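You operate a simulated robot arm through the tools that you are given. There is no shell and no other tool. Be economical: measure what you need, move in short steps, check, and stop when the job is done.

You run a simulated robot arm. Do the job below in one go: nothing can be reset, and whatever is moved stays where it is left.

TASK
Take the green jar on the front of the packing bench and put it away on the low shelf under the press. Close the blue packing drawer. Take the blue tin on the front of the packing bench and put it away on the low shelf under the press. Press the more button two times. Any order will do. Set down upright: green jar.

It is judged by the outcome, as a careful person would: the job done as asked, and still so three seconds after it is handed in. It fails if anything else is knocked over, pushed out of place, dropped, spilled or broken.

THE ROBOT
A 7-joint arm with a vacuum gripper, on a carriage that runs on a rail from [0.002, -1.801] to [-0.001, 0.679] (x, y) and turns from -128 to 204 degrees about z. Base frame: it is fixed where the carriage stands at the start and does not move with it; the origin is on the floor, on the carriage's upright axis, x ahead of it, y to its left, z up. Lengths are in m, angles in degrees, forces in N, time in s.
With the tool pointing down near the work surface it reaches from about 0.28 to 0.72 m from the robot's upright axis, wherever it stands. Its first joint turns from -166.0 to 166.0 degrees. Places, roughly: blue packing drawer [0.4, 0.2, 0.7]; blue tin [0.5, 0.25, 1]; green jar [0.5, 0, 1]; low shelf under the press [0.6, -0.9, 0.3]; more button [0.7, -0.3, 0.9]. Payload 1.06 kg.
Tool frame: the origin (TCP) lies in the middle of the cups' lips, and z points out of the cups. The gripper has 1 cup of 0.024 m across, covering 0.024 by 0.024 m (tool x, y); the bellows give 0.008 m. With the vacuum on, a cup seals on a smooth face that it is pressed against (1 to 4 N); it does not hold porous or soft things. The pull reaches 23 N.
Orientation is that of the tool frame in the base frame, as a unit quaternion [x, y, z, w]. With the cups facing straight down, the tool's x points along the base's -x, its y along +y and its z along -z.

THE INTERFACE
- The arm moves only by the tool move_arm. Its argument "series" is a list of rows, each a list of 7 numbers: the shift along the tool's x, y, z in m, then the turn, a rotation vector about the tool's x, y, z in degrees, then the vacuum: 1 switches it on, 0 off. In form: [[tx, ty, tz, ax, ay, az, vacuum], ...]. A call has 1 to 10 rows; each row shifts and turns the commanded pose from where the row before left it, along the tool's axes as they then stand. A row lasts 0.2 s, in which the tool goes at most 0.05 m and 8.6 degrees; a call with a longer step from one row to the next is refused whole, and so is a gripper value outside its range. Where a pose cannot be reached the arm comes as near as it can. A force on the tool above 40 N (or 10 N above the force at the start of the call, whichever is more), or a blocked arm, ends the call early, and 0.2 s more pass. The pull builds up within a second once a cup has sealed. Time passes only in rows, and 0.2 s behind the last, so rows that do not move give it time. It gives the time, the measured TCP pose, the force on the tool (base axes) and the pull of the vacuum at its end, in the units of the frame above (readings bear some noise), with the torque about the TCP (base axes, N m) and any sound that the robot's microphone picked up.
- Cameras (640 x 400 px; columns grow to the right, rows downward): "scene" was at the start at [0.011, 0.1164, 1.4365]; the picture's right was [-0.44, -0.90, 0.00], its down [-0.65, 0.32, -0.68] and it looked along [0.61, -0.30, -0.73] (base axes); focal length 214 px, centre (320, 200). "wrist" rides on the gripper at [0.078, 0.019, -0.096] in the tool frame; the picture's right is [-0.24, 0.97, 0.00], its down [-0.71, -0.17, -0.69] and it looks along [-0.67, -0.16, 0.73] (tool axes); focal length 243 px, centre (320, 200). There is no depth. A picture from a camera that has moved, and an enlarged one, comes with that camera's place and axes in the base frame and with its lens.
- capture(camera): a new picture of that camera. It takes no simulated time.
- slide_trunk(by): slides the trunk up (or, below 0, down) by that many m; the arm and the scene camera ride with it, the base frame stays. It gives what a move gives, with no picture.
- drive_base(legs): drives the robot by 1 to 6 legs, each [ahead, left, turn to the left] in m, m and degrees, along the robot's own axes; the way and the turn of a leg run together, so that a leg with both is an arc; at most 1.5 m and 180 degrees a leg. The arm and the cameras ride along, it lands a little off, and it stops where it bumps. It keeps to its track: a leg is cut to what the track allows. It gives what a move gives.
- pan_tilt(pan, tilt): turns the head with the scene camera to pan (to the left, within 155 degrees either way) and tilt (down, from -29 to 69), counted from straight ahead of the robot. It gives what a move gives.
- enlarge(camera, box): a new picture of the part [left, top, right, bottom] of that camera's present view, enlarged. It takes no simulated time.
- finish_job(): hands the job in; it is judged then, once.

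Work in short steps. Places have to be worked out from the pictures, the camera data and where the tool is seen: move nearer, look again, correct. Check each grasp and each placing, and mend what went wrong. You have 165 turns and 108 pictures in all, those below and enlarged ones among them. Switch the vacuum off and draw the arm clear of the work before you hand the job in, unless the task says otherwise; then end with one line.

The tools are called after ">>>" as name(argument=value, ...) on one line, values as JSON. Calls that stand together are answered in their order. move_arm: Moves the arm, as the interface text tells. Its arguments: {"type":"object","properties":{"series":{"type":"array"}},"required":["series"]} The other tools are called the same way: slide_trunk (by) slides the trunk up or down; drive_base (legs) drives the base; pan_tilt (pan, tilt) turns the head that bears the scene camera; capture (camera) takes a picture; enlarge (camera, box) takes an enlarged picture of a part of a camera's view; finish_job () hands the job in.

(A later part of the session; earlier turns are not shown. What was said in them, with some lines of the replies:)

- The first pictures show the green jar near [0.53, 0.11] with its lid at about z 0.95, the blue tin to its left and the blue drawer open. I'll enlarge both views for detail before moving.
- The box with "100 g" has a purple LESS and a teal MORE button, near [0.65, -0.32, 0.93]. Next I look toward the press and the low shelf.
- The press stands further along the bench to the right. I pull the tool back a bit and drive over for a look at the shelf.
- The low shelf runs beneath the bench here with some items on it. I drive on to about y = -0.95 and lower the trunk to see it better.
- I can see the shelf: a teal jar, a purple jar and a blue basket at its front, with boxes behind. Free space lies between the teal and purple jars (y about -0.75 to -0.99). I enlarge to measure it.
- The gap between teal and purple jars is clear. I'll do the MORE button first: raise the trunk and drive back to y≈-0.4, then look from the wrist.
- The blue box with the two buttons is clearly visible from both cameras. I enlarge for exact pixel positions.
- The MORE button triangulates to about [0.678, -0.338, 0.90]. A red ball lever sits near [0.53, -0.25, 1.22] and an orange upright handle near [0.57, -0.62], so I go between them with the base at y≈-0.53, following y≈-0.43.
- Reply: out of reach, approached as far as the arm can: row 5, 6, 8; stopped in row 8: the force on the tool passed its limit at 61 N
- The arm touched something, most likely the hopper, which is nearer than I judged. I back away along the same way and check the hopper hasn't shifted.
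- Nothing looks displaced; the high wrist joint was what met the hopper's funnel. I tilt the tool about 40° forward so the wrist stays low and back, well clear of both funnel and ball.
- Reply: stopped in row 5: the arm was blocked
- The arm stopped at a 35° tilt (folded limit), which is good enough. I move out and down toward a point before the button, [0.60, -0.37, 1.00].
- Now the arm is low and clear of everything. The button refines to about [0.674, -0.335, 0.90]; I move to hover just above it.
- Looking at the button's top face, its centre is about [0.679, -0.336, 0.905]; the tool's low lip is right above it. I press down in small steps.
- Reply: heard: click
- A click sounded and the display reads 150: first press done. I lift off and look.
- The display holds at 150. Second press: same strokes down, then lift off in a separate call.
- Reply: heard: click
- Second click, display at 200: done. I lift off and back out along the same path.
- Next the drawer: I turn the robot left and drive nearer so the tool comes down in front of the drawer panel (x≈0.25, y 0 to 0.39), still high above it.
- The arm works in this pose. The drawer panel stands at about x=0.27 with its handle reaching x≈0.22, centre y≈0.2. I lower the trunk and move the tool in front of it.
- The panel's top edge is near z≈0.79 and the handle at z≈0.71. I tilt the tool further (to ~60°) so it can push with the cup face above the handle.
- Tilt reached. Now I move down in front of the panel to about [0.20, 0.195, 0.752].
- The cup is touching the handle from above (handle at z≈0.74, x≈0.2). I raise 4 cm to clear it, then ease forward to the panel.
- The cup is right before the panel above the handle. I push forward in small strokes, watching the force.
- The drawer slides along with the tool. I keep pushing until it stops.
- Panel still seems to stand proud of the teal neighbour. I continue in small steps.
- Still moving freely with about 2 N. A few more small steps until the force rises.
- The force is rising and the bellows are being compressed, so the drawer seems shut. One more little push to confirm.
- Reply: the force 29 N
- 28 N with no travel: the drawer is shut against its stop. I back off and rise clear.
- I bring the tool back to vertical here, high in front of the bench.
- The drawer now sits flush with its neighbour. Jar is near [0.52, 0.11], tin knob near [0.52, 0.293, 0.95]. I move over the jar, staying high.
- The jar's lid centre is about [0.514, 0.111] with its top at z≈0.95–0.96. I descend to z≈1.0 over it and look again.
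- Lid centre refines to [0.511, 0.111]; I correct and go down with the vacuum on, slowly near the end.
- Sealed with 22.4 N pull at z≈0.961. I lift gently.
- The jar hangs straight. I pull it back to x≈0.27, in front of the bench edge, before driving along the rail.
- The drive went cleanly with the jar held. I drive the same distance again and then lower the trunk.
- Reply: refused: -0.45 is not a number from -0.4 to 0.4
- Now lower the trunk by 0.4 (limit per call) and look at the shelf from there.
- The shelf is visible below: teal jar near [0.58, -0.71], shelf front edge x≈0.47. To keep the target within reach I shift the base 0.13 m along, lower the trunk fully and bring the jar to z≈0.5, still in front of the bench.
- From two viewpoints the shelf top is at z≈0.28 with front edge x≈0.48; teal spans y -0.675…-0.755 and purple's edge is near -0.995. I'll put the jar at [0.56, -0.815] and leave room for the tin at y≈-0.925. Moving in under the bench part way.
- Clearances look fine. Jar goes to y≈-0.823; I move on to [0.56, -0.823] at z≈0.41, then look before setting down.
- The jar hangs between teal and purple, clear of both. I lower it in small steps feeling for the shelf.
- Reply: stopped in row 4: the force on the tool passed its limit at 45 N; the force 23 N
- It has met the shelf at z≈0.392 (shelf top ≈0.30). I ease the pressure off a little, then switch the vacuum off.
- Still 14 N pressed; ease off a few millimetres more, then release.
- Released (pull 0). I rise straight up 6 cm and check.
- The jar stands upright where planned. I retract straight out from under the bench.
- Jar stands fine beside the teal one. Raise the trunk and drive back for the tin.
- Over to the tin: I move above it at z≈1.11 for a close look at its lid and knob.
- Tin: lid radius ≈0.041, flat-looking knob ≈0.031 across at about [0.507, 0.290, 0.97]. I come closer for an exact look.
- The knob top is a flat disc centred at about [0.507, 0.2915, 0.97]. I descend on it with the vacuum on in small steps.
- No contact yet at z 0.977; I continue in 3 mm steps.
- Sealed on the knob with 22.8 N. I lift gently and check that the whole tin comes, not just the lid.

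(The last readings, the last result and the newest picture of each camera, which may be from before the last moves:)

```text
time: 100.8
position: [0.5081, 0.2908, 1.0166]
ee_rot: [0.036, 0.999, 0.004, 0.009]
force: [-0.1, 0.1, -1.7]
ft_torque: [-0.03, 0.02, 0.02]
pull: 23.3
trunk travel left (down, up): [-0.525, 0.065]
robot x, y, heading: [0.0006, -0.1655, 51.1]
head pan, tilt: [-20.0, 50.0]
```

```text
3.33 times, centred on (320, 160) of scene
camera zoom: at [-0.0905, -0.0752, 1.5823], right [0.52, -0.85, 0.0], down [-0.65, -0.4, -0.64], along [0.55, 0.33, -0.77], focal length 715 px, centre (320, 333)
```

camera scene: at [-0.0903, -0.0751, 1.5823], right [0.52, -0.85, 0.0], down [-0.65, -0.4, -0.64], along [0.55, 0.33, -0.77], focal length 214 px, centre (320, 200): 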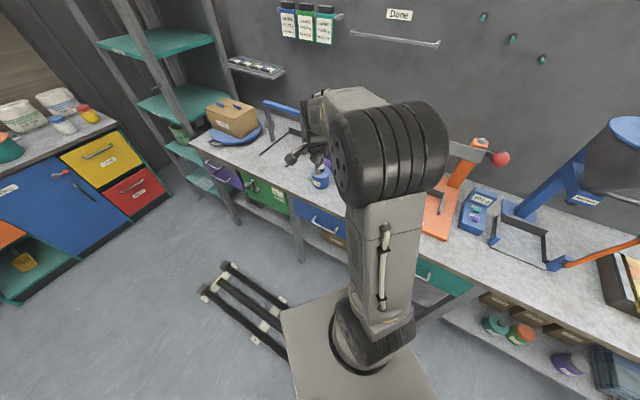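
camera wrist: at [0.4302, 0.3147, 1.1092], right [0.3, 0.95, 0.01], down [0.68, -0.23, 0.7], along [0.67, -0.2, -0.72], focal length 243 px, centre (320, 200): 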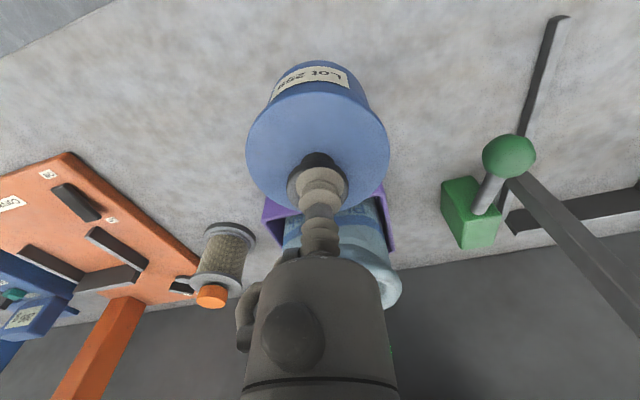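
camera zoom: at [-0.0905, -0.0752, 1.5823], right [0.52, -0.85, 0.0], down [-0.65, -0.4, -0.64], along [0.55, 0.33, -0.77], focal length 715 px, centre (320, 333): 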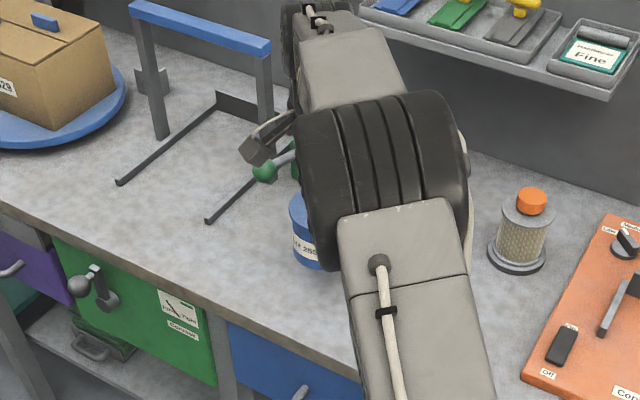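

The whole tin is up, hanging straight. I raise it, draw it back in front of the bench, and drive to the shelf.

>>> move_arm(series=[[0, 0, -0.04, 0, 0, 0, 1], [0, 0, -0.04, 0, 0, 0, 1], [0.0345, -0.0153, 0, 0, 0, 0, 1], [0.0345, -0.0153, 0, 0, 0, 0, 1], [0.0345, -0.0153, 0, 0, 0, 0, 1], [0.0345, -0.0153, 0, 0, 0, 0, 1], [0.0345, -0.0153, 0, 0, 0, 0, 1], [0.0345, -0.0153, 0, 0, 0, 0, 1], [0.0345, -0.0153, 0, 0, 0, 0, 1]])

>>> drive_base(legs=[[-0.862, -0.691, 0]])

>>> slide_trunk(by=-0.4)

>>> slide_trunk(by=-0.12)

>>> capture(camera="wrist")

```text
time: 102.8
position: [0.2585, 0.2024, 1.0922]
ee_rot: [0.036, 0.999, 0.005, 0.011]
force: [-0.3, 0.6, -0.3]
ft_torque: [-0.03, -0.02, -0.04]
pull: 22.5
trunk travel left (down, up): [-0.525, 0.065]
robot x, y, heading: [0.0016, -0.1638, 51.3]
head pan, tilt: [-20.0, 50.0]
```

```text
time: 108.3
position: [0.2613, -0.8849, 1.0917]
ee_rot: [0.038, 0.999, 0.005, 0.009]
force: [0.5, 0.4, -2.0]
ft_torque: [-0.02, 0.0, 0.04]
pull: 22.5
trunk travel left (down, up): [-0.525, 0.065]
robot x, y, heading: [0.0009, -1.2515, 51.4]
head pan, tilt: [-20.0, 50.0]
```

```text
time: 112.2
position: [0.2618, -0.8855, 0.6911]
ee_rot: [0.038, 0.999, 0.005, 0.009]
force: [-0.3, 0.1, 0.1]
ft_torque: [-0.02, 0.03, 0.01]
pull: 22.3
trunk travel left (down, up): [-0.125, 0.465]
robot x, y, heading: [-0.0039, -1.2496, 51.4]
head pan, tilt: [-20.0, 50.0]
```

```text
time: 113.7
position: [0.2605, -0.8857, 0.5715]
ee_rot: [0.038, 0.999, 0.005, 0.008]
force: [-0.1, -0.2, -0.9]
ft_torque: [0.0, 0.0, -0.03]
pull: 23.0
trunk travel left (down, up): [-0.005, 0.585]
robot x, y, heading: [0.0019, -1.2532, 51.1]
head pan, tilt: [-20.0, 50.0]
```

```text
36 pictures are left
camera wrist: at [0.1835, -0.862, 0.6644], right [0.31, 0.95, 0.01], down [0.68, -0.23, 0.7], along [0.67, -0.2, -0.72], focal length 243 px, centre (320, 200)
```

wrist: 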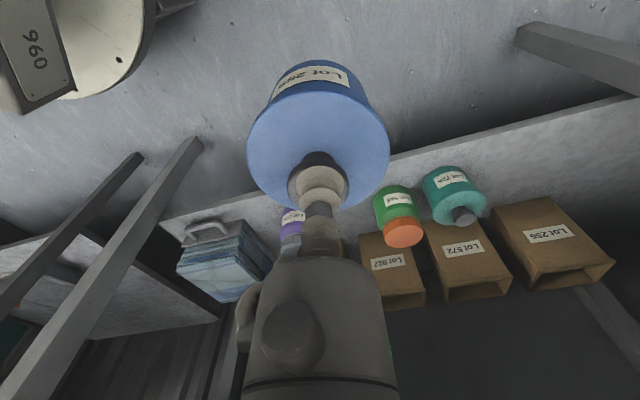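

The gap between jar and purple measures y -0.857…-1.005, enough for the tin at y≈-0.931. I lower to z≈0.5 and move in part way.

>>> move_arm(series=[[-0.001, -0.015, 0.035, 0, 0, 0, 1], [-0.001, -0.015, 0.035, 0, 0, 0, 1], [-0.038, -0.0003, 0.004, 0, 0, 0, 1], [-0.038, -0.0003, 0.004, 0, 0, 0, 1], [-0.038, -0.0003, 0.004, 0, 0, 0, 1], [-0.038, -0.0003, 0.004, 0, 0, 0, 1], [-0.038, -0.0003, 0.004, 0, 0, 0, 1]])

>>> capture(camera="wrist")

```text
time: 115.3
position: [0.453, -0.9314, 0.4844]
ee_rot: [0.037, 0.999, 0.005, 0.009]
force: [-0.3, -0.5, -0.1]
ft_torque: [0.0, -0.03, -0.01]
pull: 23.1
trunk travel left (down, up): [-0.005, 0.585]
robot x, y, heading: [0.0015, -1.2465, 51.3]
head pan, tilt: [-20.0, 50.0]
```

```text
35 pictures are left
camera wrist: at [0.3752, -0.9073, 0.5773], right [0.31, 0.95, 0.01], down [0.68, -0.23, 0.7], along [0.67, -0.2, -0.72], focal length 243 px, centre (320, 200)
```

wrist: 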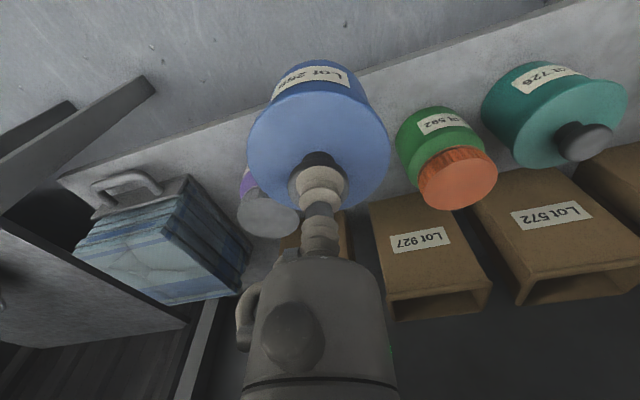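

The spot is clear: tin centre at [0.535, -0.927] leaves about 2 cm on both sides. I move there and down to just above the shelf.

>>> move_arm(series=[[-0.0272, 0.0034, 0.012, 0, 0, 0, 1], [-0.0272, 0.0034, 0.02, 0, 0, 0, 1], [-0.0272, 0.0034, 0.03, 0, 0, 0, 1]])

>>> capture(camera="wrist")

>>> enlarge(camera="scene", box=[260, 80, 460, 240])

```text
time: 116.1
position: [0.536, -0.9279, 0.4226]
ee_rot: [0.038, 0.999, 0.005, 0.009]
force: [-0.5, -0.4, -1.8]
ft_torque: [0.01, 0.03, 0.02]
pull: 22.9
trunk travel left (down, up): [-0.005, 0.585]
robot x, y, heading: [0.0027, -1.2513, 51.3]
head pan, tilt: [-20.0, 50.0]
```

```text
34 pictures are left
camera wrist: at [0.4592, -0.9032, 0.5166], right [0.31, 0.95, 0.01], down [0.68, -0.23, 0.7], along [0.67, -0.2, -0.72], focal length 243 px, centre (320, 200)
```

wrist: 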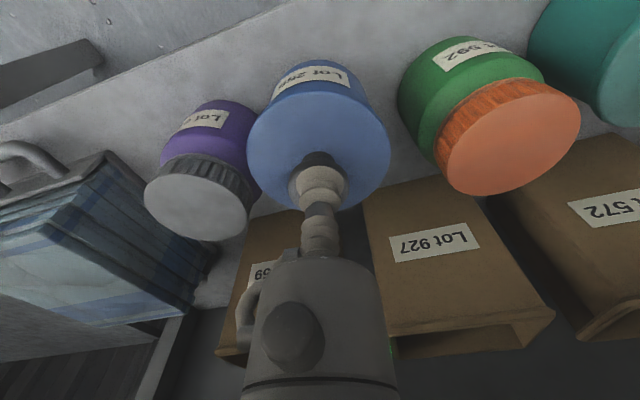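

```text
2.50 times, centred on (360, 160) of scene
camera zoom: at [-0.0893, -1.1629, 1.0624], right [0.52, -0.86, 0.0], down [-0.66, -0.4, -0.64], along [0.55, 0.33, -0.77], focal length 536 px, centre (220, 300)
```

zoom: 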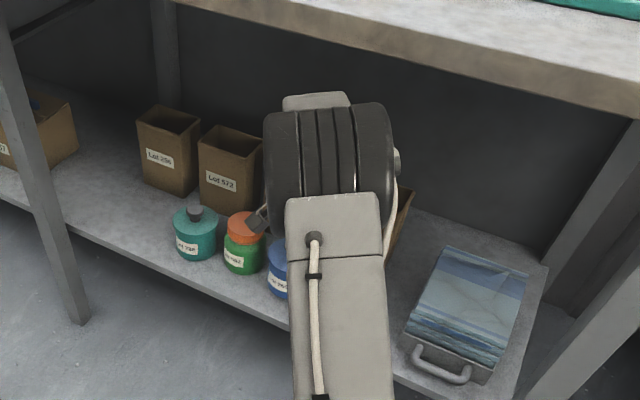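

Gaps to the neighbours are ~2 cm each. I lower in small steps to the shelf (expected near z≈0.396).

>>> move_arm(series=[[0, 0.003, 0.012, 0, 0, 0, 1], [0, 0, 0.007, 0, 0, 0, 1], [0, 0, 0.004, 0, 0, 0, 1]])

```text
time: 116.9
position: [0.5367, -0.9223, 0.403]
ee_rot: [0.037, 0.999, 0.007, 0.011]
force: [2.6, 1.5, 16.4]
ft_torque: [-0.11, 0.07, 0.02]
pull: 22.8
trunk travel left (down, up): [-0.005, 0.585]
robot x, y, heading: [0.0042, -1.2515, 51.2]
head pan, tilt: [-20.0, 50.0]
```

It meets something at z≈0.403, slightly higher than expected. I look before releasing.

>>> capture(camera="wrist")

>>> enlarge(camera="scene", box=[300, 130, 400, 220])

```text
32 pictures are left
camera wrist: at [0.4591, -0.8989, 0.4954], right [0.31, 0.95, 0.02], down [0.68, -0.23, 0.7], along [0.67, -0.2, -0.71], focal length 243 px, centre (320, 200)
```

wrist: 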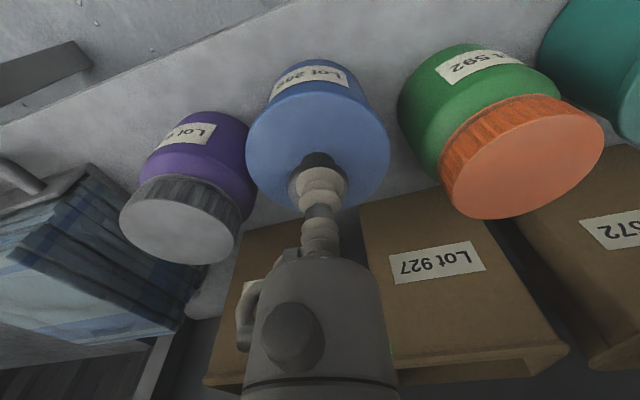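

```text
4.44 times, centred on (350, 175) of scene
camera zoom: at [-0.0898, -1.1632, 1.0627], right [0.52, -0.86, 0.0], down [-0.65, -0.4, -0.64], along [0.55, 0.33, -0.77], focal length 953 px, centre (187, 311)
```

zoom: 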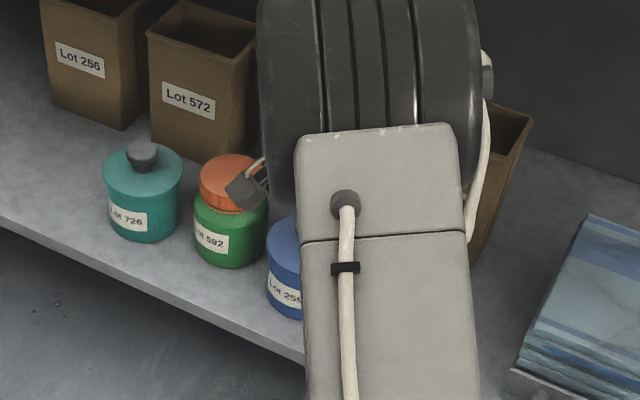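

Gaps look fine and nothing lies beneath. I press 2 mm more to see whether it is really seated.

>>> move_arm(series=[[0, 0, 0.002, 0, 0, 0, 1], [0, 0, 0, 0, 0, 0, 1]])

```text
time: 117.5
position: [0.5363, -0.9235, 0.3999]
ee_rot: [0.039, 0.999, 0.006, 0.011]
force: [4.0, 1.8, 17.8]
ft_torque: [-0.08, 0.0, 0.04]
pull: 23.0
trunk travel left (down, up): [-0.005, 0.585]
robot x, y, heading: [0.0025, -1.252, 51.5]
head pan, tilt: [-20.0, 50.0]
```

>>> move_arm(series=[[0, 0, 0.002, 0, 0, 0, 1], [0, 0, 0, 0, 0, 0, 1]])

>>> capture(camera="wrist")

```text
time: 118.1
position: [0.5353, -0.9236, 0.397]
ee_rot: [0.037, 0.999, 0.005, 0.009]
force: [4.3, 2.2, 17.0]
ft_torque: [-0.05, 0.02, 0.02]
pull: 23.0
trunk travel left (down, up): [-0.005, 0.585]
robot x, y, heading: [0.0013, -1.25, 51.3]
head pan, tilt: [-20.0, 50.0]
```

```text
30 pictures are left
camera wrist: at [0.4586, -0.8991, 0.4904], right [0.31, 0.95, 0.01], down [0.68, -0.23, 0.7], along [0.67, -0.2, -0.72], focal length 243 px, centre (320, 200)
```

wrist: 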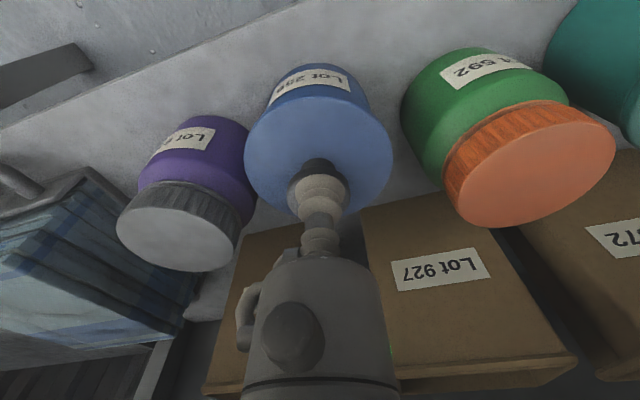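

The bellows are now compressed against the seated tin. I ease up a few mm, then switch off the vacuum.

>>> move_arm(series=[[0, 0, -0.003, 0, 0, 0, 1], [0, 0, -0.001, 0, 0, 0, 1]])

>>> move_arm(series=[[0, 0, 0, 0, 0, 0, 0], [0, 0, 0, 0, 0, 0, 0], [0, 0, 0, 0, 0, 0, 0], [0, 0, 0, 0, 0, 0, 0], [0, 0, 0, 0, 0, 0, 0]])

```text
time: 118.7
position: [0.5357, -0.9232, 0.4006]
ee_rot: [0.037, 0.999, 0.004, 0.008]
force: [0.2, -0.5, -1.8]
ft_torque: [-0.03, -0.02, 0.0]
pull: 23.1
trunk travel left (down, up): [-0.005, 0.585]
robot x, y, heading: [0.0043, -1.2505, 51.0]
head pan, tilt: [-20.0, 50.0]
```

```text
time: 119.9
position: [0.5374, -0.922, 0.4005]
ee_rot: [0.037, 0.999, 0.005, 0.01]
force: [-0.1, 0.7, 1.2]
ft_torque: [-0.02, 0.0, 0.0]
pull: 0.0
trunk travel left (down, up): [-0.005, 0.585]
robot x, y, heading: [0.0001, -1.2496, 51.2]
head pan, tilt: [-20.0, 50.0]
```

Released. I rise straight up and look.

>>> move_arm(series=[[0, 0, -0.01, 0, 0, 0, 0], [0, 0, -0.03, 0, 0, 0, 0], [0, 0, -0.04, 0, 0, 0, 0]])

>>> capture(camera="wrist")

```text
time: 120.7
position: [0.5343, -0.9235, 0.4821]
ee_rot: [0.038, 0.999, 0.003, 0.008]
force: [-0.2, -0.9, 0.7]
ft_torque: [-0.01, -0.01, -0.01]
pull: 0.1
trunk travel left (down, up): [-0.005, 0.585]
robot x, y, heading: [0.0029, -1.2488, 51.4]
head pan, tilt: [-20.0, 50.0]
```

```text
29 pictures are left
camera wrist: at [0.4571, -0.9002, 0.5745], right [0.31, 0.95, 0.01], down [0.68, -0.23, 0.7], along [0.67, -0.2, -0.72], focal length 243 px, centre (320, 200)
```

wrist: 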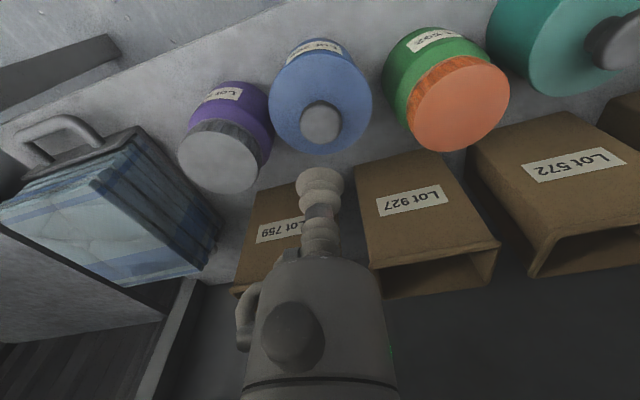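

Both stand upright among the others. I retract from under the bench and take a final overall look.

>>> move_arm(series=[[0.038, -0.003, -0.002, 0, 0, 0, 0], [0.038, -0.003, -0.002, 0, 0, 0, 0], [0.038, -0.003, -0.002, 0, 0, 0, 0], [0.038, -0.003, -0.002, 0, 0, 0, 0], [0.038, -0.003, -0.002, 0, 0, 0, 0], [0.038, -0.003, -0.002, 0, 0, 0, 0], [0.038, -0.003, -0.002, 0, 0, 0, 0]])

>>> slide_trunk(by=0.4)

>>> pan_tilt(pan=-10, tilt=40)

>>> capture(camera="scene")

>>> capture(camera="wrist")

```text
time: 122.3
position: [0.2661, -0.9237, 0.4904]
ee_rot: [0.038, 0.999, 0.004, 0.009]
force: [0.7, -0.2, -1.2]
ft_torque: [0.02, 0.0, -0.05]
pull: 0.0
trunk travel left (down, up): [-0.005, 0.585]
robot x, y, heading: [0.0018, -1.2514, 51.3]
head pan, tilt: [-20.0, 50.0]
```

```text
time: 126.1
position: [0.2665, -0.9228, 0.8915]
ee_rot: [0.037, 0.999, 0.005, 0.009]
force: [0.5, -0.2, 0.7]
ft_torque: [0.01, 0.02, 0.01]
pull: 0.2
trunk travel left (down, up): [-0.405, 0.185]
robot x, y, heading: [0.0032, -1.2506, 51.3]
head pan, tilt: [-20.0, 50.0]
```

```text
time: 126.8
position: [0.2666, -0.9238, 0.8899]
ee_rot: [0.037, 0.999, 0.006, 0.009]
force: [0.4, 0.3, 0.5]
ft_torque: [0.02, 0.02, 0.04]
pull: 0.0
trunk travel left (down, up): [-0.405, 0.185]
robot x, y, heading: [0.0003, -1.2504, 51.0]
head pan, tilt: [-10.0, 40.0]
```

```text
28 pictures are left
camera scene: at [-0.091, -1.1468, 1.4764], right [0.66, -0.75, 0.0], down [-0.48, -0.42, -0.77], along [0.58, 0.5, -0.64], focal length 214 px, centre (320, 200)
```

scene: 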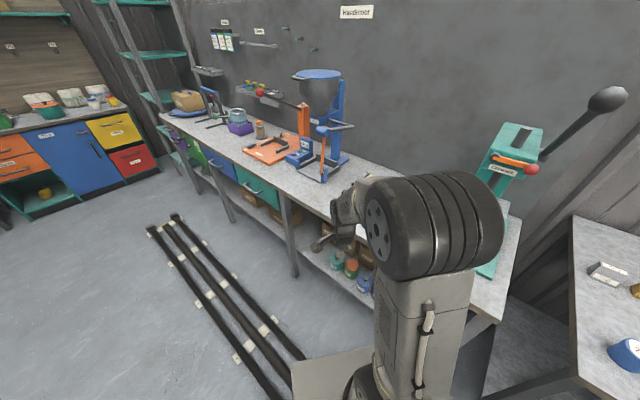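

```text
27 pictures are left
camera wrist: at [0.1897, -0.8996, 0.9831], right [0.31, 0.95, 0.01], down [0.68, -0.23, 0.7], along [0.67, -0.2, -0.72], focal length 243 px, centre (320, 200)
```

wrist: 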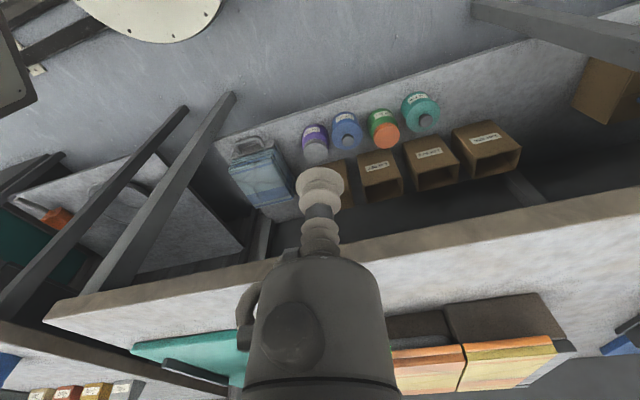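

Jar and tin stand on the shelf. One last zoom to verify the drawer and bench.

>>> enlarge(camera="scene", box=[150, 60, 370, 210])

```text
2.67 times, centred on (260, 135) of scene
camera zoom: at [-0.091, -1.1468, 1.4764], right [0.66, -0.75, 0.0], down [-0.48, -0.42, -0.77], along [0.58, 0.5, -0.64], focal length 572 px, centre (480, 373)
```

zoom: 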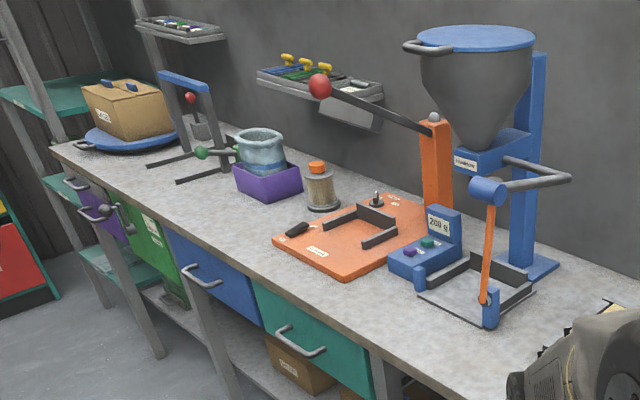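

The drawer is flush, the display shows 200 g, everything else is in place, the vacuum is off and the arm is clear. I hand in.

>>> finish_job()

```text
The job is handed in.
```

The job is finished and handed in. The green jar stands upright on the low shelf under the press with the blue tin beside it, the blue packing drawer is shut, and the more button was pressed twice (display went from 100 g to 200 g). On the way to the button the arm bumped something on the bench (a 61 N force stop), most likely the hopper, but nothing looked moved afterwards.
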